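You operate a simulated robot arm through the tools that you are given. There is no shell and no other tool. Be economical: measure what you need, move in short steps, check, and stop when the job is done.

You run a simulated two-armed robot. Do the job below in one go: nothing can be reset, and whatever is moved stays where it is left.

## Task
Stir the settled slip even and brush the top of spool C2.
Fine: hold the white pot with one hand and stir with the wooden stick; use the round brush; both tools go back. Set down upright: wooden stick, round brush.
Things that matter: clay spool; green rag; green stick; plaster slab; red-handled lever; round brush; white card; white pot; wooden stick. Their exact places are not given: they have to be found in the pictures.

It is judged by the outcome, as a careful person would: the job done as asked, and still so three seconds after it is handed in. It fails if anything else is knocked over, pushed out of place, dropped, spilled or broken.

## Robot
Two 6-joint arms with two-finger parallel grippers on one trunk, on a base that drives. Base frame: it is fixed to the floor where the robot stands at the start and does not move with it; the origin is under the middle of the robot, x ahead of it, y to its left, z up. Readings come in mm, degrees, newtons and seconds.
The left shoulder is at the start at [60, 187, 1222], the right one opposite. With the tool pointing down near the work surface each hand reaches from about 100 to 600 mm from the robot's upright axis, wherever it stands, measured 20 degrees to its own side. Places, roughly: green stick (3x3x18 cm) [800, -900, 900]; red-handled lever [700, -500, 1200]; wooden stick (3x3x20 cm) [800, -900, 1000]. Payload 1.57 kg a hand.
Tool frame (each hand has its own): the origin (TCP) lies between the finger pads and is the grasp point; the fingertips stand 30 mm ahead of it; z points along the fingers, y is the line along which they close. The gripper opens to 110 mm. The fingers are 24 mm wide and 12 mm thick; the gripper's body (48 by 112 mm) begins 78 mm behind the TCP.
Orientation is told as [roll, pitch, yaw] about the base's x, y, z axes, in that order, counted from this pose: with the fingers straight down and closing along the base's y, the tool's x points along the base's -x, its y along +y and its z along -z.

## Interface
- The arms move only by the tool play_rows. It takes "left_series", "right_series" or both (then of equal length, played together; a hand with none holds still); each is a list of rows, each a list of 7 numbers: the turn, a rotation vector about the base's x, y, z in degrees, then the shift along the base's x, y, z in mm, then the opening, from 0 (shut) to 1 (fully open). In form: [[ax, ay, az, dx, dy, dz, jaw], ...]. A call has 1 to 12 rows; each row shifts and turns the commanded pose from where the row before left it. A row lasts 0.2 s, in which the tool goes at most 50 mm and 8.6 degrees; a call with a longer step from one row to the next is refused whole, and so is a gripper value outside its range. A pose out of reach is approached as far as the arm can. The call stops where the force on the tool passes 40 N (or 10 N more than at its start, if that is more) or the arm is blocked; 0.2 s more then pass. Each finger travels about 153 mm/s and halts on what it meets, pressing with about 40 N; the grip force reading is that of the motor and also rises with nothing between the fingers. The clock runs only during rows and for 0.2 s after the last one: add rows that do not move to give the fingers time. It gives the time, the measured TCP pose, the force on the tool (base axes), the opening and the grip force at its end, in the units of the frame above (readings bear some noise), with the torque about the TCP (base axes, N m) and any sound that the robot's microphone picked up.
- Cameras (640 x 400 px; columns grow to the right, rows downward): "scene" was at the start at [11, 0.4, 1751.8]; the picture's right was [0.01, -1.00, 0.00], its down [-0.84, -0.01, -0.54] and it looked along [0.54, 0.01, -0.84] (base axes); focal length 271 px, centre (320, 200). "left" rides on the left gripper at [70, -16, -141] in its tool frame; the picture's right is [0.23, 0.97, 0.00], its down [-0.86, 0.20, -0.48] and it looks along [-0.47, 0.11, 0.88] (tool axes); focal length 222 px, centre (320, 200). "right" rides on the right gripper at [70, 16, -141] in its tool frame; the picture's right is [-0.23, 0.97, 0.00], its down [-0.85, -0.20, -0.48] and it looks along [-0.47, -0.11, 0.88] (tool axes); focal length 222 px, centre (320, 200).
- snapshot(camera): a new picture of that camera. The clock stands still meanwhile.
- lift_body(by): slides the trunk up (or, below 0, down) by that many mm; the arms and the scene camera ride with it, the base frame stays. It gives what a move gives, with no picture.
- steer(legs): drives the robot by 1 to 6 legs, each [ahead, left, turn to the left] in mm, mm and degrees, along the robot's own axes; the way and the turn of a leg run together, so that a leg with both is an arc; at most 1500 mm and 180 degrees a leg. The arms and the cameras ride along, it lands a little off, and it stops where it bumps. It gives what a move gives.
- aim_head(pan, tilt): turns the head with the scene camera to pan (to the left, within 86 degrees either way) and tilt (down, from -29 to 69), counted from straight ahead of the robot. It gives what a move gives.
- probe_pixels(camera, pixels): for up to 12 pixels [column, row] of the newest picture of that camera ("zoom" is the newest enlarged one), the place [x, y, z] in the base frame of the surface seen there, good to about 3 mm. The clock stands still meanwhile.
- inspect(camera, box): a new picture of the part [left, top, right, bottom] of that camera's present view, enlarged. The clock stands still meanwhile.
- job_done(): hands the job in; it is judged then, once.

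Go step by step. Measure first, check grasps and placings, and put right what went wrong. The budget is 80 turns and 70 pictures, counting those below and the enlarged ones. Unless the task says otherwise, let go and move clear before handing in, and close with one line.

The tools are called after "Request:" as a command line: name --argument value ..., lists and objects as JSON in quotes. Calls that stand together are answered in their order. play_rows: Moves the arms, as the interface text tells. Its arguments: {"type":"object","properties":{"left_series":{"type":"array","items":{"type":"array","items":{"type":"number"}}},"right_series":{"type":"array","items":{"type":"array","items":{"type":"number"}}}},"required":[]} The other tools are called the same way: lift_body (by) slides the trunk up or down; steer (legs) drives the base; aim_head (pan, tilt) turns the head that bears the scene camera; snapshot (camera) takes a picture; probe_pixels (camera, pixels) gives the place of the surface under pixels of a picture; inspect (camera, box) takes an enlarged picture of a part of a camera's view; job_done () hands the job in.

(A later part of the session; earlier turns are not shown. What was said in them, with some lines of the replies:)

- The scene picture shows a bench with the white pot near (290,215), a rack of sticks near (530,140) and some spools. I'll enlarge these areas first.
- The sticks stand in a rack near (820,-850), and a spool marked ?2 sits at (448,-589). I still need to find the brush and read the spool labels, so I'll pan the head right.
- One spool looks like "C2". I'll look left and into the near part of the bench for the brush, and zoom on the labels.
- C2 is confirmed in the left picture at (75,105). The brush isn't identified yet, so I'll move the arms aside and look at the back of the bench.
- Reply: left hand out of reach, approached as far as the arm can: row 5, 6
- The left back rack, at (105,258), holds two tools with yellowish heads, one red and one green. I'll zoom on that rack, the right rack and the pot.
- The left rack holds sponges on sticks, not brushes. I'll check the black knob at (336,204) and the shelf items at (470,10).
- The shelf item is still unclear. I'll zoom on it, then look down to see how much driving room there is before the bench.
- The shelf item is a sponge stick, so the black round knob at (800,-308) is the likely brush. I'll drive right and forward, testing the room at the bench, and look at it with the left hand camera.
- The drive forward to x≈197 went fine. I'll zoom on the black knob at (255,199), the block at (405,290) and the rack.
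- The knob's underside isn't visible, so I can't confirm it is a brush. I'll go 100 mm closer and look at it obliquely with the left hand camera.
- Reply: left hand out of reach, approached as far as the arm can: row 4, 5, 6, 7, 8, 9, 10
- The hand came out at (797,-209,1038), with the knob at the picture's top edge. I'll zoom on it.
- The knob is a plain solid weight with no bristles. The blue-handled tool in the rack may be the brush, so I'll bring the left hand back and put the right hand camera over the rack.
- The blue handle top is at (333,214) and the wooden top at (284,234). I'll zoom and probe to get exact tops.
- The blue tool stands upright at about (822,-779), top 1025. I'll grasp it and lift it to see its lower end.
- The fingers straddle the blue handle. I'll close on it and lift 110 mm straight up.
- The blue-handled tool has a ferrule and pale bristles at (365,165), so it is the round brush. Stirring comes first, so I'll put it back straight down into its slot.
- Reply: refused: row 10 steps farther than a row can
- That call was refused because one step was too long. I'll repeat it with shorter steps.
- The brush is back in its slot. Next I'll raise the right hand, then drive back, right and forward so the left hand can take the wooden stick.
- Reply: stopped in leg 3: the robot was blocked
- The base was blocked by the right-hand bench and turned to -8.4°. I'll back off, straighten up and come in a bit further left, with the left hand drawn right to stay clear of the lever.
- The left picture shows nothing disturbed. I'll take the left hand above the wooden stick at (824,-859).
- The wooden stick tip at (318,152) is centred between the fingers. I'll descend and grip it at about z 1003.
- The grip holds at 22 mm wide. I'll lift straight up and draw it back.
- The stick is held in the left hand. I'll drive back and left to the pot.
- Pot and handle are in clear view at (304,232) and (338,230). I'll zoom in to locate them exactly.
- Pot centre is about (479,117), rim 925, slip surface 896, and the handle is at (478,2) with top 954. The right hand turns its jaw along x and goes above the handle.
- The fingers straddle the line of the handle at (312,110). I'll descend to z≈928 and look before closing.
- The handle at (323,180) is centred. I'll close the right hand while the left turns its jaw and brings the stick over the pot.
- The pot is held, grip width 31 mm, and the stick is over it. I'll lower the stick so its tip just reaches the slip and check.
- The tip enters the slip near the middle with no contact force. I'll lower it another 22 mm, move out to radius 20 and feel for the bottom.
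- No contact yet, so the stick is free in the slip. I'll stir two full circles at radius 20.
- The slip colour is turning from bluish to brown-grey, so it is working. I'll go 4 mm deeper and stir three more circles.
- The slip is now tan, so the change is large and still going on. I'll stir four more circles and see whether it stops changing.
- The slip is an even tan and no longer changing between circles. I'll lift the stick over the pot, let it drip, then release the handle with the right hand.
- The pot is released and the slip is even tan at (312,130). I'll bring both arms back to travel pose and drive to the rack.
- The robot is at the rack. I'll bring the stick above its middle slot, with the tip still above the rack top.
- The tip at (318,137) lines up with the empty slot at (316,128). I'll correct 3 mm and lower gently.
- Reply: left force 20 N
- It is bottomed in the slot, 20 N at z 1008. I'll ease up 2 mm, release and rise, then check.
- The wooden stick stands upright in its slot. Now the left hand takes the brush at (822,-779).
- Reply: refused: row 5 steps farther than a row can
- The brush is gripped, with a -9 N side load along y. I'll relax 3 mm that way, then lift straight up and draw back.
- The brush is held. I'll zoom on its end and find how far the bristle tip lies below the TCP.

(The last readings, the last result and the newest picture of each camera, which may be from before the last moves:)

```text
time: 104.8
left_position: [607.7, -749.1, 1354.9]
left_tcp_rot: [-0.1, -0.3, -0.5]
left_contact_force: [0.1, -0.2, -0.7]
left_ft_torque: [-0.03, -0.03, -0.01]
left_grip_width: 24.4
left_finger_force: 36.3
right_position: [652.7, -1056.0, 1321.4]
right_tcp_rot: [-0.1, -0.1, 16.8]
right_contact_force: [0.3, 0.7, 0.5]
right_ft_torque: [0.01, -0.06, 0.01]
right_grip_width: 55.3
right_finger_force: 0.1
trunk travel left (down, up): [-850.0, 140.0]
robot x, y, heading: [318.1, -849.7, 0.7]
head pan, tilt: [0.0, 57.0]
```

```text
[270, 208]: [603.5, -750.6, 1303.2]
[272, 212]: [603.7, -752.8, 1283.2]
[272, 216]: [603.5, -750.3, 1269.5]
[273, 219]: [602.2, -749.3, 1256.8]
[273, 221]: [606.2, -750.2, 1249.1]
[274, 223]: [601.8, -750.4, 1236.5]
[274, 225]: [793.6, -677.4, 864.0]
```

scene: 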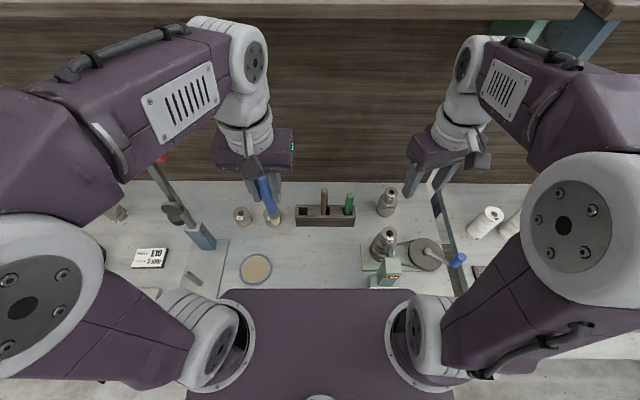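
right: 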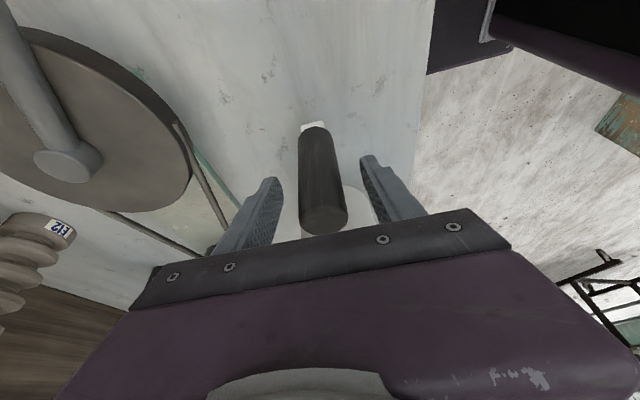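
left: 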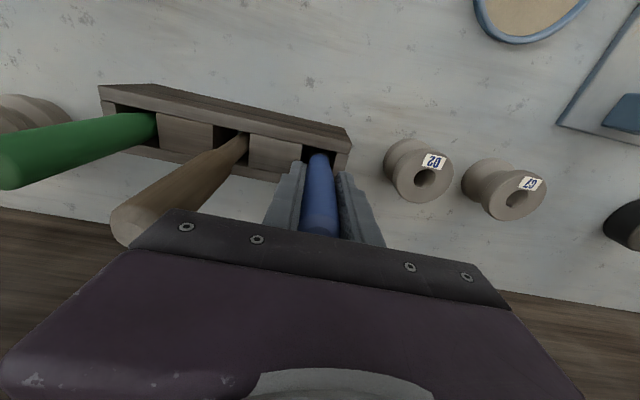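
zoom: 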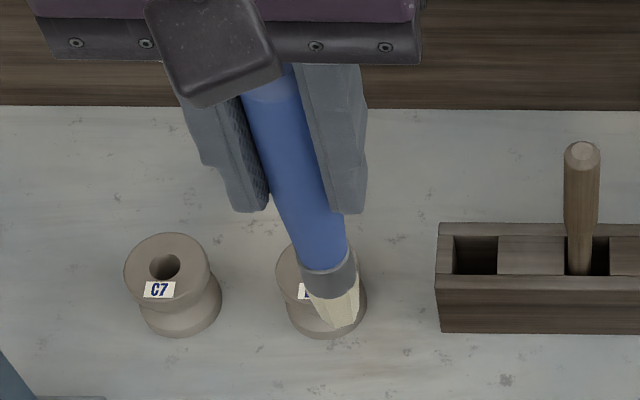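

The bristle tip is about 123 mm below the TCP. I'll drive back to the pot to load the brush.

Request:
steer --legs '[[-270, 0, -0.7], [0, 910, 0]]'

```text
time: 111.2
left_position: [337.2, 159.4, 1354.9]
left_tcp_rot: [0.0, -0.1, -0.8]
left_contact_force: [0.0, -0.9, 0.1]
left_ft_torque: [0.01, -0.02, 0.0]
left_grip_width: 24.5
left_finger_force: 36.3
right_position: [377.9, -145.9, 1319.2]
right_tcp_rot: [0.1, 0.0, 16.4]
right_contact_force: [0.0, -0.6, 0.6]
right_ft_torque: [0.03, -0.01, 0.0]
right_grip_width: 54.9
right_finger_force: 0.1
trunk travel left (down, up): [-850.0, 140.0]
robot x, y, heading: [44.0, 63.9, 0.2]
head pan, tilt: [0.0, 57.0]
```

I'm at the pot. I'll bring the brush above the pot centre and check with a picture before dipping.

Request:
play_rows --left_series '[[0, 0, 0, 20.3, -6, -36, 0], [0, 0, 0, 20.3, -6, -36, 0], [0, 0, 0, 20.3, -6, -36, 0], [0, 0, 0, 20.3, -6, -36, 0], [0, 0, 0, 20.3, -6, -36, 0], [0, 0, 0, 20.3, -6, -36, 0], [0, 0, 0, 20.3, -6, -36, 0], [0, 0, 0, 0, 0, -30, 0]]'

Request:
inspect --camera "scene" --box '[260, 160, 380, 260]'

```text
time: 113.0
left_position: [480.7, 121.7, 1071.9]
left_tcp_rot: [0.0, 0.1, -1.0]
left_contact_force: [-0.6, 0.0, -0.7]
left_ft_torque: [-0.03, 0.03, -0.02]
left_grip_width: 24.5
left_finger_force: 35.8
right_position: [378.1, -145.2, 1318.9]
right_tcp_rot: [0.0, -0.1, 16.4]
right_contact_force: [0.5, -0.3, -0.2]
right_ft_torque: [0.02, -0.01, 0.02]
right_grip_width: 54.7
right_finger_force: 0.2
trunk travel left (down, up): [-850.0, 140.0]
robot x, y, heading: [46.2, 64.4, 0.4]
head pan, tilt: [0.0, 57.0]
```

```text
4.00 times, centred on (320, 210) of scene
```

zoom: 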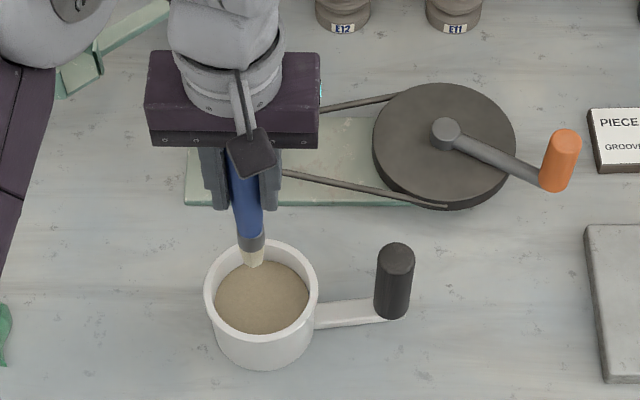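

The tip at (253,262) is over the slip. I'll dip to about 17 mm depth, dwell, lift and let it drip over the pot.

Request:
play_rows --left_series '[[0, 0, 0, 0, -4, -35, 0], [0, 0, 0, 0, 0, -25, 0], [0, 0, 0, 0, 0, -11, 0], [0, 0, 0, 0, 0, 0, 0], [0, 0, 0, 8, 0, 0, 0], [0, 0, 0, -8, 0, 0, 0], [0, 0, 0, 0, 0, 10, 0], [0, 0, 0, 0, 0, 20, 0], [0, 0, 0, 0, 0, 20, 0], [0, 0, 0, 0, 0, 0, 0], [0, 0, 0, 0, 0, 0, 0], [0, 0, 0, 0, 0, 0, 0]]'

Request:
play_rows --left_series '[[0, 0, 0, 0, 0, 0, 0], [0, 0, 0, 0, 0, 0, 0], [0, 0, 0, 0, 0, 0, 0], [0, 0, 0, 0, 0, 0, 0], [0, 0, 0, 0, 0, 0, 0], [0, 0, 0, 0, 0, 0, 0], [0, 0, 0, 0, 0, 0, 0], [0, 0, 0, 0, 0, 20, 0]]'

Request:
inspect --camera "scene" --box '[260, 160, 380, 260]'

```text
time: 115.6
left_position: [478.1, 114.4, 1052.9]
left_tcp_rot: [0.0, -0.1, -0.9]
left_contact_force: [0.1, -0.1, -0.6]
left_ft_torque: [-0.04, 0.02, 0.0]
left_grip_width: 24.2
left_finger_force: 36.3
right_position: [379.0, -144.0, 1319.4]
right_tcp_rot: [-0.1, 0.1, 16.3]
right_contact_force: [0.0, 0.2, -0.1]
right_ft_torque: [-0.02, -0.01, -0.02]
right_grip_width: 55.1
right_finger_force: 0.0
trunk travel left (down, up): [-850.0, 140.0]
robot x, y, heading: [44.6, 65.8, 0.1]
head pan, tilt: [0.0, 57.0]
```

```text
time: 117.4
left_position: [479.0, 115.4, 1070.8]
left_tcp_rot: [0.0, 0.0, -0.9]
left_contact_force: [-0.3, 0.1, 0.2]
left_ft_torque: [0.01, 0.02, 0.01]
left_grip_width: 24.2
left_finger_force: 36.4
right_position: [378.4, -145.9, 1319.2]
right_tcp_rot: [-0.1, -0.1, 16.4]
right_contact_force: [-0.1, -0.1, -0.5]
right_ft_torque: [-0.01, 0.01, 0.0]
right_grip_width: 54.9
right_finger_force: 0.0
trunk travel left (down, up): [-850.0, 140.0]
robot x, y, heading: [45.3, 59.5, 0.2]
head pan, tilt: [0.0, 57.0]
```

```text
4.00 times, centred on (320, 210) of scene
```

zoom: 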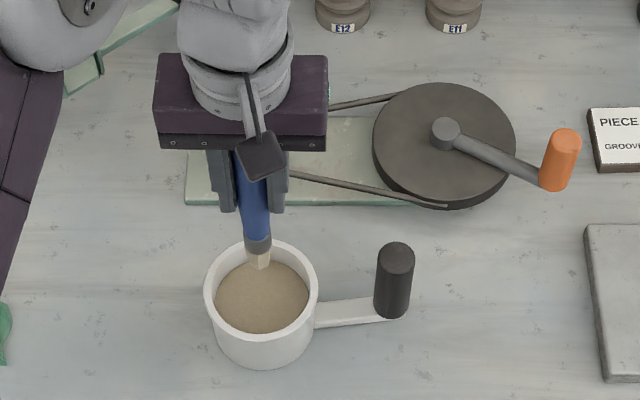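

The bristles are loaded, tan at (258,262). I'll raise back to travel pose and drive to spool C2.

Request:
play_rows --left_series '[[0, 0, 0, 0, 0, 35, 0], [0, 0, 0, -20, 6, 36, 0], [0, 0, 0, -20, 6, 36, 0], [0, 0, 0, -20, 6, 36, 0], [0, 0, 0, -20, 6, 36, 0], [0, 0, 0, -20, 6, 36, 0], [0, 0, 0, -20, 6, 36, 0], [0, 0, 0, -20, 6, 33, 0]]'

Request:
steer --legs '[[0, -765, 0]]'

Request:
snapshot --camera "scene"

```text
time: 119.2
left_position: [337.0, 158.9, 1356.8]
left_tcp_rot: [-0.1, 0.0, -1.0]
left_contact_force: [-0.7, -0.6, -0.2]
left_ft_torque: [-0.01, -0.04, 0.0]
left_grip_width: 24.2
left_finger_force: 36.0
right_position: [377.7, -145.3, 1322.0]
right_tcp_rot: [-0.1, -0.1, 16.5]
right_contact_force: [-0.9, 0.9, 0.3]
right_ft_torque: [-0.02, -0.02, -0.01]
right_grip_width: 54.9
right_finger_force: 0.0
trunk travel left (down, up): [-850.0, 140.0]
robot x, y, heading: [44.9, 60.5, 0.5]
head pan, tilt: [0.0, 57.0]
```

```text
time: 123.3
left_position: [340.2, -611.4, 1355.9]
left_tcp_rot: [0.0, -0.1, -1.5]
left_contact_force: [-0.1, 0.0, -0.7]
left_ft_torque: [-0.01, 0.03, -0.02]
left_grip_width: 24.1
left_finger_force: 36.7
right_position: [376.6, -914.7, 1320.3]
right_tcp_rot: [-0.1, 0.0, 15.9]
right_contact_force: [0.4, 0.2, 0.2]
right_ft_torque: [-0.01, 0.04, 0.01]
right_grip_width: 55.0
right_finger_force: 0.1
trunk travel left (down, up): [-850.0, 140.0]
robot x, y, heading: [46.3, -706.0, -0.7]
head pan, tilt: [0.0, 57.0]
```

```text
8 pictures are left
```

scene: 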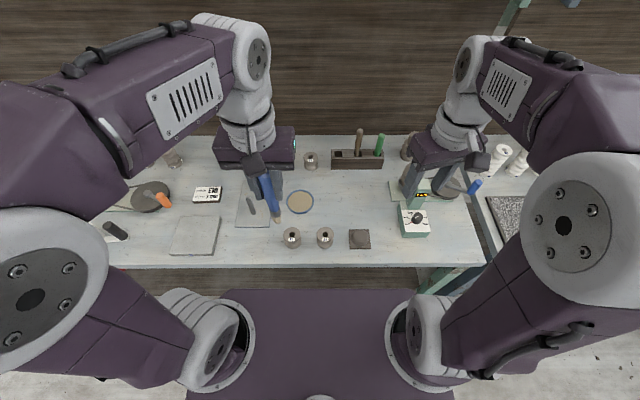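

Spool C2 is at (291,237). I'll zoom in to measure its top ring.

Request:
inspect --camera "scene" --box '[271, 217, 311, 257]'

Request:
probe_pixels --camera "zoom" --pixels '[[200, 150], [200, 200], [420, 200], [320, 100], [320, 130], [400, 120], [180, 180], [450, 170], [320, 290], [250, 260], [400, 260], [320, 180]]'

```text
10.00 times, centred on (291, 237) of scene
```

zoom: 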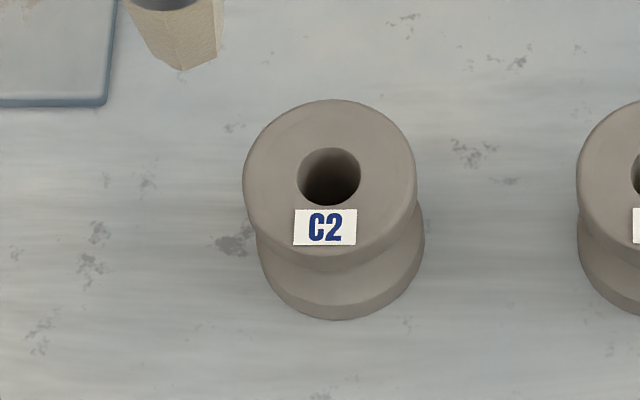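

```text
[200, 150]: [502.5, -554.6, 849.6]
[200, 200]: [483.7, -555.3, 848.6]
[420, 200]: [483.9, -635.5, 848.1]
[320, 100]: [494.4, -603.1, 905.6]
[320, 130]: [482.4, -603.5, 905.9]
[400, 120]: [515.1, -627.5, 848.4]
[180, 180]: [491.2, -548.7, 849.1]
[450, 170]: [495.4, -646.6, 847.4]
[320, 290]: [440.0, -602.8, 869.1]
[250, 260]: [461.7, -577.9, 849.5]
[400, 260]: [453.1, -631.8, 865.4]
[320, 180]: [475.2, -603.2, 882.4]
```

C2's top is at z≈906, centre (464,-606), radius about 29, hole about 11. I'll bring the brush above the back of the ring, 30 mm clear.

Request:
play_rows --left_series '[[0, 0, 0, 18, 0.6, -35, 0], [0, 0, 0, 18, 0.6, -35, 0], [0, 0, 0, 18, 0.6, -35, 0], [0, 0, 0, 18, 0.6, -35, 0], [0, 0, 0, 18, 0.6, -35, 0], [0, 0, 0, 18, 0.6, -35, 0], [0, 0, 0, 18, 0.6, -35, 0], [0, 0, 0, 18, 0.6, -35, 0], [0, 0, 0, 0, 0, -15, 0], [0, 0, 0, 0, 0, 0, 0]]'

Request:
inspect --camera "scene" --box '[266, 197, 326, 257]'

Request:
probe_pixels --camera "zoom" --pixels '[[320, 300], [250, 290], [250, 310], [250, 270], [270, 300], [240, 250]]'

```text
time: 125.5
left_position: [484.2, -605.2, 1061.0]
left_tcp_rot: [0.0, -0.1, -1.5]
left_contact_force: [0.3, 0.4, -0.4]
left_ft_torque: [0.02, 0.03, -0.03]
left_grip_width: 24.2
left_finger_force: 36.7
right_position: [376.5, -915.6, 1320.4]
right_tcp_rot: [-0.1, -0.1, 15.8]
right_contact_force: [0.7, -0.3, -0.4]
right_ft_torque: [0.03, 0.01, 0.0]
right_grip_width: 55.0
right_finger_force: 0.1
trunk travel left (down, up): [-850.0, 140.0]
robot x, y, heading: [48.1, -702.4, -0.5]
head pan, tilt: [0.0, 57.0]
```

```text
6.67 times, centred on (296, 227) of scene
```

zoom: 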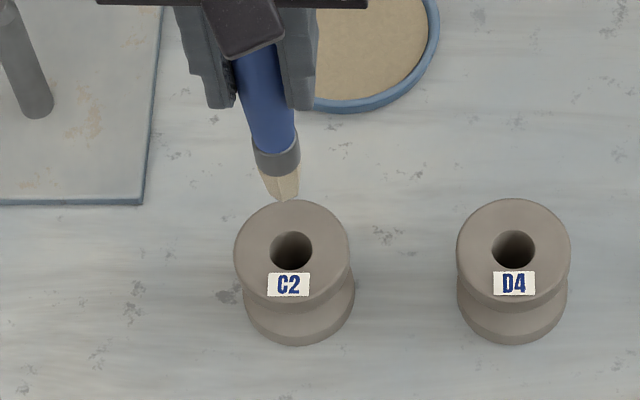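

```text
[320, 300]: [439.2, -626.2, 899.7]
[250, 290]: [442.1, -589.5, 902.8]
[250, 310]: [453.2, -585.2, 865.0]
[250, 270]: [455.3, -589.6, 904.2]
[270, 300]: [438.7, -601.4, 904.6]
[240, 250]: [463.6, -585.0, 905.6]
```

The brush tip is right above the back of C2's rim at (283,200). I'll lower onto the ring gently and read the force.

Request:
play_rows --left_series '[[0, 0, 0, 0, -3, -15, 0], [0, 0, 0, 0, 0, -10, 0], [0, 0, 0, 0, 0, -4, 0], [0, 0, 0, 0, 0, 0, 0]]'

```text
time: 126.5
left_position: [483.9, -611.4, 1034.4]
left_tcp_rot: [0.0, -0.3, -1.6]
left_contact_force: [1.9, 3.9, 29.4]
left_ft_torque: [0.53, -0.34, 0.02]
left_grip_width: 24.5
left_finger_force: 36.6
right_position: [373.0, -915.1, 1321.0]
right_tcp_rot: [-0.1, -0.2, 15.7]
right_contact_force: [0.5, 0.0, 0.4]
right_ft_torque: [0.04, 0.0, 0.01]
right_grip_width: 55.2
right_finger_force: 0.1
trunk travel left (down, up): [-850.0, 140.0]
robot x, y, heading: [45.8, -704.2, -0.5]
head pan, tilt: [0.0, 57.0]
```

Contact already at 29 N at z 1034, which is too firm. I'll back off 3 mm for a light touch.

Request:
play_rows --left_series '[[0, 0, 0, 0, 0, 3, 0], [0, 0, 0, 0, 0, 0, 0]]'

```text
time: 127.1
left_position: [482.5, -609.4, 1034.5]
left_tcp_rot: [0.1, 0.1, -1.5]
left_contact_force: [0.5, -1.5, 0.1]
left_ft_torque: [-0.02, -0.03, 0.0]
left_grip_width: 24.3
left_finger_force: 36.3
right_position: [375.3, -915.4, 1320.1]
right_tcp_rot: [-0.1, -0.1, 15.8]
right_contact_force: [-0.4, -0.1, -0.6]
right_ft_torque: [0.04, -0.02, -0.02]
right_grip_width: 55.2
right_finger_force: 0.1
trunk travel left (down, up): [-850.0, 140.0]
robot x, y, heading: [42.5, -702.4, -0.4]
head pan, tilt: [0.0, 57.0]
```

No force now. I'll lower 1 mm and brush one circle of radius about 20 round the ring.

Request:
play_rows --left_series '[[0, 0, 0, -2.7, 10, -1, 0], [0, 0, 0, -7.3, 7.3, 0, 0], [0, 0, 0, -10, 2.7, 0, 0], [0, 0, 0, -10, -2.7, 0, 0], [0, 0, 0, -7.3, -7.3, 0, 0], [0, 0, 0, -2.7, -10, 0, 0], [0, 0, 0, 2.7, -10, 0, 0], [0, 0, 0, 7.3, -7.3, 0, 0], [0, 0, 0, 10, -2.7, 0, 0], [0, 0, 0, 10, 2.7, 0, 0], [0, 0, 0, 7.3, 7.3, 0, 0], [0, 0, 0, 2.7, 10, 0, 0]]'

Request:
inspect --camera "scene" --box '[266, 197, 326, 257]'

```text
time: 129.7
left_position: [484.5, -610.2, 1033.5]
left_tcp_rot: [0.0, -0.1, -1.5]
left_contact_force: [-0.9, 0.7, 2.6]
left_ft_torque: [0.0, 0.03, -0.03]
left_grip_width: 24.3
left_finger_force: 36.2
right_position: [375.4, -915.5, 1320.8]
right_tcp_rot: [-0.1, 0.1, 15.7]
right_contact_force: [-0.4, 0.1, 1.5]
right_ft_torque: [0.03, 0.04, 0.03]
right_grip_width: 55.1
right_finger_force: 0.1
trunk travel left (down, up): [-850.0, 140.0]
robot x, y, heading: [46.2, -703.4, -0.5]
head pan, tilt: [0.0, 57.0]
```

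```text
6.67 times, centred on (296, 227) of scene
```

zoom: 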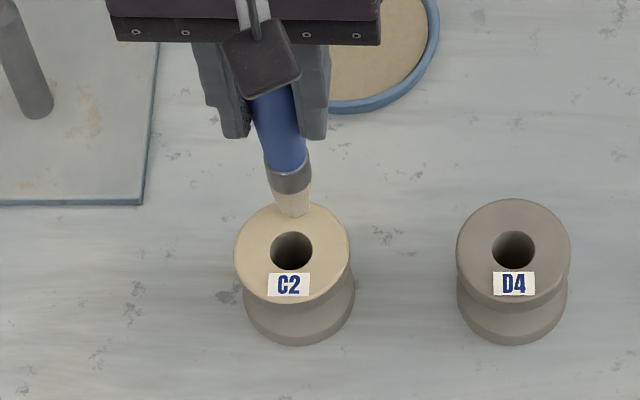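

C2's top is now coated tan all round at (291,250) and the spool hasn't moved. I'll brush one more circle to be sure, then lift to travel pose.

Request:
play_rows --left_series '[[0, 0, 0, -2.7, 10, 0, 0], [0, 0, 0, -7.3, 7.3, 0, 0], [0, 0, 0, -10, 2.7, 0, 0], [0, 0, 0, -10, -2.7, 0, 0], [0, 0, 0, -7.3, -7.3, 0, 0], [0, 0, 0, -2.7, -10, 0, 0], [0, 0, 0, 2.7, -10, 0, 0], [0, 0, 0, 7.3, -7.3, 0, 0], [0, 0, 0, 10, -2.7, 0, 0], [0, 0, 0, 10, 2.7, 0, 0], [0, 0, 0, 7.3, 7.3, 0, 0], [0, 0, 0, 2.7, 10, 0, 0]]'

Request:
play_rows --left_series '[[0, 0, 0, 0, 0, 15, 0], [0, 0, 0, 0, 0, 30, 0], [0, 0, 0, -18, -0.6, 35, 0], [0, 0, 0, -18, -0.6, 35, 0], [0, 0, 0, -18, -0.6, 35, 0], [0, 0, 0, -18, -0.6, 35, 0], [0, 0, 0, -18, -0.6, 35, 0], [0, 0, 0, -18, -0.6, 35, 0], [0, 0, 0, -18, -0.6, 35, 0], [0, 0, 0, -18, -0.6, 30, 0]]'

Request:
steer --legs '[[0, -150, 0.6], [270, 0, 0]]'

```text
time: 132.3
left_position: [483.2, -610.2, 1033.5]
left_tcp_rot: [0.0, -0.2, -1.4]
left_contact_force: [-0.1, 0.2, 0.2]
left_ft_torque: [-0.02, 0.0, 0.01]
left_grip_width: 24.4
left_finger_force: 36.3
right_position: [375.2, -915.1, 1320.4]
right_tcp_rot: [-0.1, 0.0, 15.7]
right_contact_force: [0.5, -0.6, 0.2]
right_ft_torque: [-0.03, 0.02, 0.01]
right_grip_width: 54.9
right_finger_force: 0.1
trunk travel left (down, up): [-850.0, 140.0]
robot x, y, heading: [46.0, -703.4, -0.5]
head pan, tilt: [0.0, 57.0]
```

```text
time: 134.5
left_position: [337.5, -613.8, 1351.8]
left_tcp_rot: [0.0, -0.1, -1.5]
left_contact_force: [-0.9, 0.2, -1.0]
left_ft_torque: [-0.01, 0.0, -0.02]
left_grip_width: 24.3
left_finger_force: 36.7
right_position: [374.8, -914.9, 1320.2]
right_tcp_rot: [-0.1, -0.2, 15.8]
right_contact_force: [0.5, -0.4, -0.5]
right_ft_torque: [0.0, 0.01, -0.01]
right_grip_width: 55.0
right_finger_force: 0.0
trunk travel left (down, up): [-850.0, 140.0]
robot x, y, heading: [49.2, -700.8, -0.2]
head pan, tilt: [0.0, 57.0]
```

```text
time: 137.4
left_position: [603.6, -758.4, 1352.6]
left_tcp_rot: [0.0, -0.3, -0.4]
left_contact_force: [-0.5, -0.4, 0.1]
left_ft_torque: [0.01, -0.04, 0.0]
left_grip_width: 24.3
left_finger_force: 36.1
right_position: [645.5, -1058.2, 1321.1]
right_tcp_rot: [-0.1, 0.0, 17.0]
right_contact_force: [0.3, -0.6, -1.2]
right_ft_torque: [0.02, -0.02, 0.0]
right_grip_width: 54.6
right_finger_force: 0.1
trunk travel left (down, up): [-850.0, 140.0]
robot x, y, heading: [315.2, -856.2, 0.8]
head pan, tilt: [0.0, 57.0]
```

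I'm at the rack again with the brush. I'll bring it above the empty end slot at (822,-780) with the tip about 30 mm over the rack.

Request:
play_rows --left_series '[[0, 0, 0, 31.1, -3.1, -20, 0], [0, 0, 0, 31.1, -3.1, -20, 0], [0, 0, 0, 31.1, -3.1, -20, 0], [0, 0, 0, 31.1, -3.1, -20, 0], [0, 0, 0, 31.1, -3.1, -20, 0], [0, 0, 0, 31.1, -3.1, -20, 0], [0, 0, 0, 31.1, -3.1, -20, 0], [0, 0, 0, 0, 0, -34, 0], [0, 0, 0, 0, 0, -34, 0], [0, 0, 0, 0, 0, -34, 0], [0, 0, 0, 0, 0, -34, 0], [0, 0, 0, 0, 0, 0, 0]]'

Request:
snapshot --camera "left"

```text
time: 140.0
left_position: [824.4, -780.0, 1076.0]
left_tcp_rot: [0.0, -0.1, -0.4]
left_contact_force: [-0.2, -0.2, -0.5]
left_ft_torque: [-0.04, 0.02, 0.0]
left_grip_width: 24.3
left_finger_force: 35.6
right_position: [647.3, -1058.4, 1321.7]
right_tcp_rot: [-0.1, 0.0, 17.0]
right_contact_force: [-0.9, 0.3, 0.4]
right_ft_torque: [0.0, 0.0, 0.01]
right_grip_width: 54.9
right_finger_force: 0.1
trunk travel left (down, up): [-850.0, 140.0]
robot x, y, heading: [312.7, -851.3, 0.7]
head pan, tilt: [0.0, 57.0]
```

```text
4 pictures are left
```

left: 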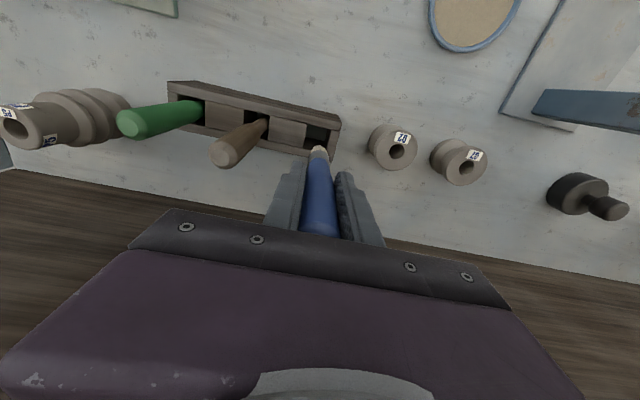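

The tip at (319,150) lines up with the slot at (318,135). I'll lower gently.

Request:
play_rows --left_series '[[0, 0, 0, -2, 0, -25, 0], [0, 0, 0, 0, 0, -25, 0], [0, 0, 0, 0, 0, -20, 0], [0, 0, 0, 0, 0, -15, 0], [0, 0, 0, 0, 0, -4, 0], [0, 0, 0, 0, 0, 0, 0]]'

```text
time: 141.4
left_position: [820.7, -779.3, 991.2]
left_tcp_rot: [0.0, -0.4, -0.3]
left_contact_force: [2.5, 0.8, 29.6]
left_ft_torque: [0.33, -0.45, -0.01]
left_grip_width: 24.6
left_finger_force: 36.2
right_position: [645.7, -1059.0, 1321.0]
right_tcp_rot: [-0.1, -0.2, 16.9]
right_contact_force: [-0.2, 0.1, 0.2]
right_ft_torque: [-0.03, 0.01, -0.04]
right_grip_width: 55.3
right_finger_force: 0.1
trunk travel left (down, up): [-850.0, 140.0]
robot x, y, heading: [312.3, -851.7, 0.8]
head pan, tilt: [0.0, 57.0]
```

It bottoms at z 991 with 30 N. I'll ease up 2 mm, release slowly, rise, and check the handle's height against the original 1025.

Request:
play_rows --left_series '[[0, 0, 0, 0, 0, 3, 0], [0, 0, 0, 0, 0, 0, 0], [0, 0, 0, 0, 0, 0, 0.45], [0, 0, 0, 0, 0, 0, 0.45], [0, 0, 0, 0, 0, 30, 0.45], [0, 0, 0, 0, 0, 40, 0.45], [0, 0, 0, 0, 0, 40, 0.45], [0, 0, 0, -20, 0, 40, 0.45]]'

Request:
snapshot --camera "left"

Request:
probe_pixels --camera "left" --pixels '[[318, 150], [320, 145], [318, 155], [316, 140], [320, 135], [318, 130]]'

```text
time: 143.2
left_position: [801.7, -779.2, 1140.1]
left_tcp_rot: [0.1, 0.0, -0.3]
left_contact_force: [-0.5, -0.5, -0.3]
left_ft_torque: [0.0, -0.01, 0.02]
left_grip_width: 49.4
left_finger_force: 0.0
right_position: [646.1, -1056.9, 1319.5]
right_tcp_rot: [-0.1, -0.1, 17.0]
right_contact_force: [0.7, 1.0, 0.4]
right_ft_torque: [0.0, 0.02, 0.03]
right_grip_width: 54.8
right_finger_force: 0.1
trunk travel left (down, up): [-850.0, 140.0]
robot x, y, heading: [314.7, -850.8, 1.1]
head pan, tilt: [0.0, 57.0]
```

```text
3 pictures are left
```

left: 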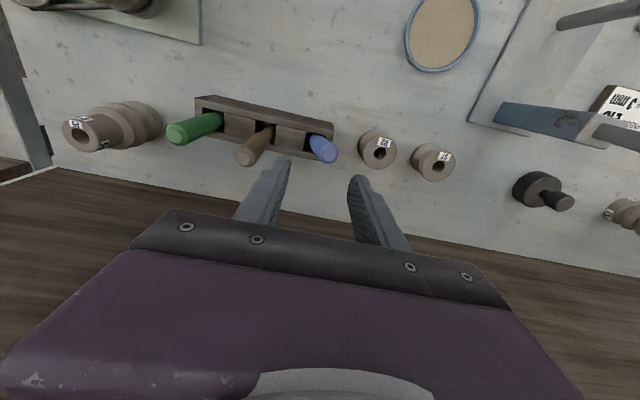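

```text
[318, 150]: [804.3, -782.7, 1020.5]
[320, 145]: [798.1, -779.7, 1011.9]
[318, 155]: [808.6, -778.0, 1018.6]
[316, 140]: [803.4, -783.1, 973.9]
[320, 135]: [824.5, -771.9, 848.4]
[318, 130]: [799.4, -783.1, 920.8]
```

The brush is in its slot at its old height. I'll compare it with its neighbours for lean using the same picture.

Request:
probe_pixels --camera "left" --pixels '[[246, 157], [254, 147], [262, 136], [178, 135], [205, 124], [328, 155], [322, 148], [314, 138], [263, 105], [323, 128]]'

Request:
inspect --camera "left" --box '[150, 80, 350, 180]'

```text
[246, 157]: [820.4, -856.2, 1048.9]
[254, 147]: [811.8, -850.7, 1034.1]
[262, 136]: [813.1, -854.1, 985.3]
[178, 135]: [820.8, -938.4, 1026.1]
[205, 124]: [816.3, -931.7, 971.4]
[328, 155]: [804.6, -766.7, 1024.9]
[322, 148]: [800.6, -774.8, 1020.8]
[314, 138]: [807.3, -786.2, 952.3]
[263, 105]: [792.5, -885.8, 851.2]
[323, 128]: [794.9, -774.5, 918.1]
```

```text
3.20 times, centred on (250, 130) of left
```

zoom: 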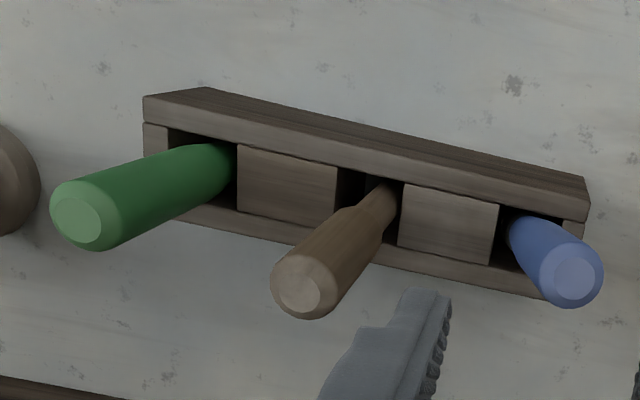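

The brush top is at about (806,-767) while its foot is near (811,-782). It leans roughly 8°, so I'll regrip it, which squares it along y, lift it a little and re-centre it.

Request:
play_rows --left_series '[[0, 0, 0, 8, 6, 0, 0.62], [0, 0, 0, 0, 0, -38, 0.62], [0, 0, 0, 0, 0, -38, 0.62], [0, 0, 0, 0, 0, -38, 0.62], [0, 0, 0, 0, 0, -36, 0.62], [0, 0, 0, 0, 0, 0, 0], [0, 0, 0, 0, 0, 0, 0], [0, 0, 0, 0, 0, 0, 0], [0, 0, 0, 0, 0, 0, 0]]'

```text
time: 145.2
left_position: [809.4, -779.0, 988.3]
left_tcp_rot: [0.2, -0.1, -0.3]
left_contact_force: [0.1, -31.8, -1.0]
left_ft_torque: [-2.12, 0.08, -0.38]
left_grip_width: 25.4
left_finger_force: 36.2
right_position: [648.3, -1065.0, 1318.4]
right_tcp_rot: [0.3, -0.2, 16.9]
right_contact_force: [0.3, -1.0, 0.2]
right_ft_torque: [0.03, 0.0, 0.0]
right_grip_width: 55.2
right_finger_force: 0.1
trunk travel left (down, up): [-850.0, 140.0]
robot x, y, heading: [314.1, -852.1, 0.6]
head pan, tilt: [0.0, 57.0]
```

Grip is on with -32 N along y, so the foot sits further right. I'll shift 8 mm that way, check, then lift a little.

Request:
play_rows --left_series '[[0, 0, 0, 0, -4, 0, 0], [0, 0, 0, 0, -4, 0, 0], [0, 0, 0, 0, 0, 0, 0]]'

```text
time: 146.0
left_position: [809.5, -781.8, 989.7]
left_tcp_rot: [0.1, 0.0, -0.3]
left_contact_force: [0.5, -10.6, -2.4]
left_ft_torque: [-0.85, 0.02, -0.14]
left_grip_width: 24.3
left_finger_force: 36.4
right_position: [648.6, -1058.6, 1319.5]
right_tcp_rot: [0.1, 0.0, 17.0]
right_contact_force: [0.1, -0.3, 0.5]
right_ft_torque: [-0.02, 0.03, -0.03]
right_grip_width: 55.1
right_finger_force: 0.1
trunk travel left (down, up): [-850.0, 140.0]
robot x, y, heading: [308.9, -856.0, 0.7]
head pan, tilt: [0.0, 57.0]
```

Another 3 mm relaxes it. Then I'll lift it clear of the slot and check its straightness in the grip with one picture.

Request:
play_rows --left_series '[[0, 0, 0, 0, -3.5, 0, 0], [0, 0, 0, 0, 0, 0, 0], [0, 0, 0, 0, 0, 25, 0], [0, 0, 0, 0, 0, 35, 0], [0, 0, 0, 0, 0, 30, 0], [0, 0, 0, 0, 0, 0, 0]]'

Request:
inspect --camera "left" --box '[240, 90, 400, 250]'

```text
time: 147.4
left_position: [809.1, -784.6, 1080.5]
left_tcp_rot: [0.0, -0.1, -0.4]
left_contact_force: [0.0, 0.0, -0.4]
left_ft_torque: [0.02, 0.01, 0.03]
left_grip_width: 24.1
left_finger_force: 35.8
right_position: [648.3, -1057.3, 1320.8]
right_tcp_rot: [0.0, 0.0, 17.0]
right_contact_force: [0.9, 0.3, 0.9]
right_ft_torque: [-0.01, -0.01, 0.03]
right_grip_width: 54.6
right_finger_force: 0.1
trunk travel left (down, up): [-850.0, 140.0]
robot x, y, heading: [315.8, -853.4, 0.9]
head pan, tilt: [0.0, 57.0]
```

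```text
2.50 times, centred on (320, 170) of left
```

zoom: 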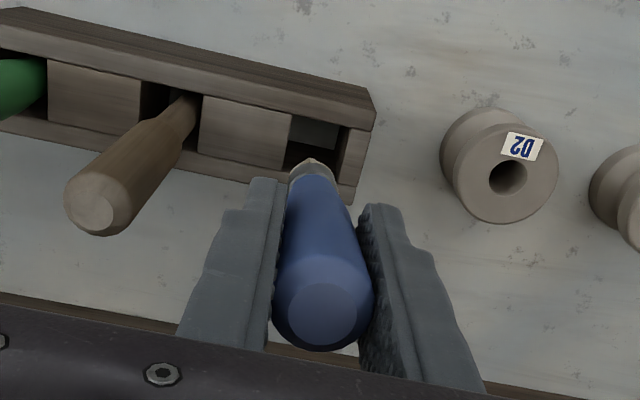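

The brush is gripped but may tilt in the x-z plane. I'll probe along its length and the slot edges.

Request:
probe_pixels --camera "zoom" --pixels '[[322, 315], [322, 330], [322, 285], [318, 255], [316, 230], [314, 205], [313, 185], [312, 172], [311, 163], [310, 150], [350, 160], [285, 150]]'

```text
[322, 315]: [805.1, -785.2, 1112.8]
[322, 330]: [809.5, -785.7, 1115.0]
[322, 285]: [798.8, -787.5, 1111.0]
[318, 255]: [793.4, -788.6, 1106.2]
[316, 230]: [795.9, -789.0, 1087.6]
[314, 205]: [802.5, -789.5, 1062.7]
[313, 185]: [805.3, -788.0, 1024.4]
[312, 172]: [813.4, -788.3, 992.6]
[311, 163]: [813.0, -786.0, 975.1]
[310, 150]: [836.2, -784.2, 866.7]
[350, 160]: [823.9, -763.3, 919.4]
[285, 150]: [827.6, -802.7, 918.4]
```

The handle tilts about 7° in the x-z plane, its top toward me, and is straight along y. I'll rotate +7° about y, centre over the slot at (822,-781) and lower to just above the floor.

Request:
play_rows --left_series '[[0, 3.5, 0, 4, 1, 0, 0], [0, 3.5, 0, 5, 1, 0, 0], [0, 0, 0, 4, 1.5, 0, 0], [0, 0, 0, 0, 0, 0, 0], [0, 0, 0, 0, 0, -25, 0], [0, 0, 0, 0, 0, -25, 0], [0, 0, 0, 0, 0, -22, 0], [0, 0, 0, 0, 0, -10, 0], [0, 0, 0, 0, 0, 0, 0]]'

```text
time: 149.4
left_position: [822.5, -780.4, 1000.1]
left_tcp_rot: [-0.1, 6.9, -0.4]
left_contact_force: [0.3, -0.5, 1.0]
left_ft_torque: [0.09, 0.0, 0.0]
left_grip_width: 24.3
left_finger_force: 36.4
right_position: [648.6, -1056.9, 1319.7]
right_tcp_rot: [-0.1, -0.1, 16.9]
right_contact_force: [0.2, 0.6, -0.4]
right_ft_torque: [0.0, 0.0, 0.03]
right_grip_width: 55.0
right_finger_force: 0.0
trunk travel left (down, up): [-850.0, 140.0]
robot x, y, heading: [312.9, -852.3, 0.9]
head pan, tilt: [0.0, 57.0]
```

No contact at z 1000. I'll lower in small steps to find the floor lightly.

Request:
play_rows --left_series '[[0, 0, 0, 0, 0, -4, 0], [0, 0, 0, 0, 0, 0, 0]]'

Request:
play_rows --left_series '[[0, 0, 0, 0, 0, -2.5, 0], [0, 0, 0, 0, 0, 0, 0]]'

```text
time: 150.0
left_position: [822.5, -781.1, 995.0]
left_tcp_rot: [0.1, 6.8, -0.4]
left_contact_force: [0.1, -1.4, 0.3]
left_ft_torque: [0.06, 0.05, 0.01]
left_grip_width: 24.5
left_finger_force: 35.7
right_position: [648.9, -1058.8, 1319.9]
right_tcp_rot: [0.0, 0.0, 16.9]
right_contact_force: [0.5, 0.5, 0.2]
right_ft_torque: [0.01, -0.01, 0.05]
right_grip_width: 55.0
right_finger_force: 0.1
trunk travel left (down, up): [-850.0, 140.0]
robot x, y, heading: [315.5, -852.1, 0.6]
head pan, tilt: [0.0, 57.0]
```

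```text
time: 150.6
left_position: [823.0, -780.4, 993.2]
left_tcp_rot: [-0.1, 6.8, -0.4]
left_contact_force: [0.6, -0.5, 14.8]
left_ft_torque: [-0.55, -0.03, -0.02]
left_grip_width: 24.4
left_finger_force: 36.5
right_position: [646.5, -1057.7, 1321.0]
right_tcp_rot: [-0.1, -0.1, 17.0]
right_contact_force: [0.4, -0.5, 0.4]
right_ft_torque: [-0.01, 0.0, 0.01]
right_grip_width: 54.9
right_finger_force: 0.0
trunk travel left (down, up): [-850.0, 140.0]
robot x, y, heading: [311.9, -852.9, 0.7]
head pan, tilt: [0.0, 57.0]
```

Light contact at z 993. I'll ease up just under 1 mm, open gradually, rise and check.

Request:
play_rows --left_series '[[0, 0, 0, 0, 0, 0.8, 0], [0, 0, 0, 0, 0, 0, 0], [0, 0, 0, 0, 0, 0, 0.25], [0, 0, 0, 0, 0, 0, 0.32], [0, 0, 0, 0, 0, 0, 0.45], [0, 0, 0, 0, 0, 0, 0.45], [0, 0, 0, 0, 0, 30, 0.45], [0, 0, 0, 0, 0, 40, 0.45], [0, 0, 0, 0, 0, 40, 0.45], [0, 0, 0, -20, 0, 40, 0.45]]'

Request:
snapshot --camera "left"

```text
time: 152.8
left_position: [802.3, -779.6, 1142.1]
left_tcp_rot: [0.1, 6.9, -0.5]
left_contact_force: [0.8, 0.5, 0.1]
left_ft_torque: [-0.01, 0.0, -0.01]
left_grip_width: 49.6
left_finger_force: 0.0
right_position: [646.6, -1056.7, 1320.8]
right_tcp_rot: [-0.1, -0.1, 16.9]
right_contact_force: [-0.7, -0.5, 0.1]
right_ft_torque: [-0.02, -0.03, 0.03]
right_grip_width: 55.0
right_finger_force: 0.0
trunk travel left (down, up): [-850.0, 140.0]
robot x, y, heading: [317.3, -853.2, 0.7]
head pan, tilt: [0.0, 57.0]
```

```text
0 pictures are left
```

left: 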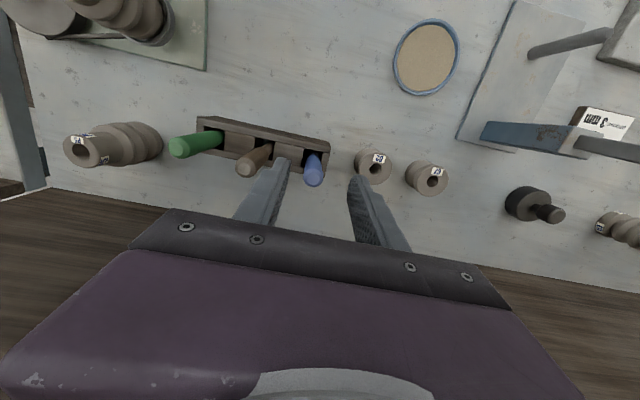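

Request:
probe_pixels --camera "left" --pixels '[[313, 179], [314, 183], [314, 172], [314, 165], [314, 158], [308, 165], [320, 165], [307, 176], [321, 176], [246, 169], [256, 158]]'

```text
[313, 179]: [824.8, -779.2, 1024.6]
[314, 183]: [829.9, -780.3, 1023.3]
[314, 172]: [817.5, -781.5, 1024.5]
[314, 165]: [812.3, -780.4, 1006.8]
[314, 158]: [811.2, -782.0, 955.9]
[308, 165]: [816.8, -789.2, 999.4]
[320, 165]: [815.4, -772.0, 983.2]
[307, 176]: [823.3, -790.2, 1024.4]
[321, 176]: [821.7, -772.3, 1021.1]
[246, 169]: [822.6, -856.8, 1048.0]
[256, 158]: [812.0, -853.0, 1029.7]
```

The brush now stands upright at (823,-780), top 1024.5, just as at the start. I'll move the hand up and clear, then hand in.

Request:
play_rows --left_series '[[0, 0, 0, 0, 0, 40, 0.45], [0, 0, 0, -20, 0, 40, 0.45], [0, 0, 0, -35, 0, 30, 0.45], [0, 0, 0, -40, 0, 25, 0.45], [0, 0, 0, -45, 0, 10, 0.45]]'

Request:
job_done

```text
time: 154.0
left_position: [659.9, -779.5, 1289.5]
left_tcp_rot: [0.0, 6.9, -0.4]
left_contact_force: [-0.1, -1.0, 0.6]
left_ft_torque: [0.0, 0.0, 0.03]
left_grip_width: 49.5
left_finger_force: 0.1
right_position: [646.0, -1057.2, 1320.8]
right_tcp_rot: [-0.1, -0.2, 16.9]
right_contact_force: [-0.7, -0.1, 0.2]
right_ft_torque: [0.01, -0.03, 0.03]
right_grip_width: 54.8
right_finger_force: 0.1
trunk travel left (down, up): [-850.0, 140.0]
robot x, y, heading: [320.3, -855.4, 0.8]
head pan, tilt: [0.0, 57.0]
```

```text
The job is handed in.
```

The job is handed in: the slip is stirred to an even tan, the top of spool C2 is brushed all round with it, and the wooden stick and round brush stand upright in the rack, the brush after a second placing because it first leaned.
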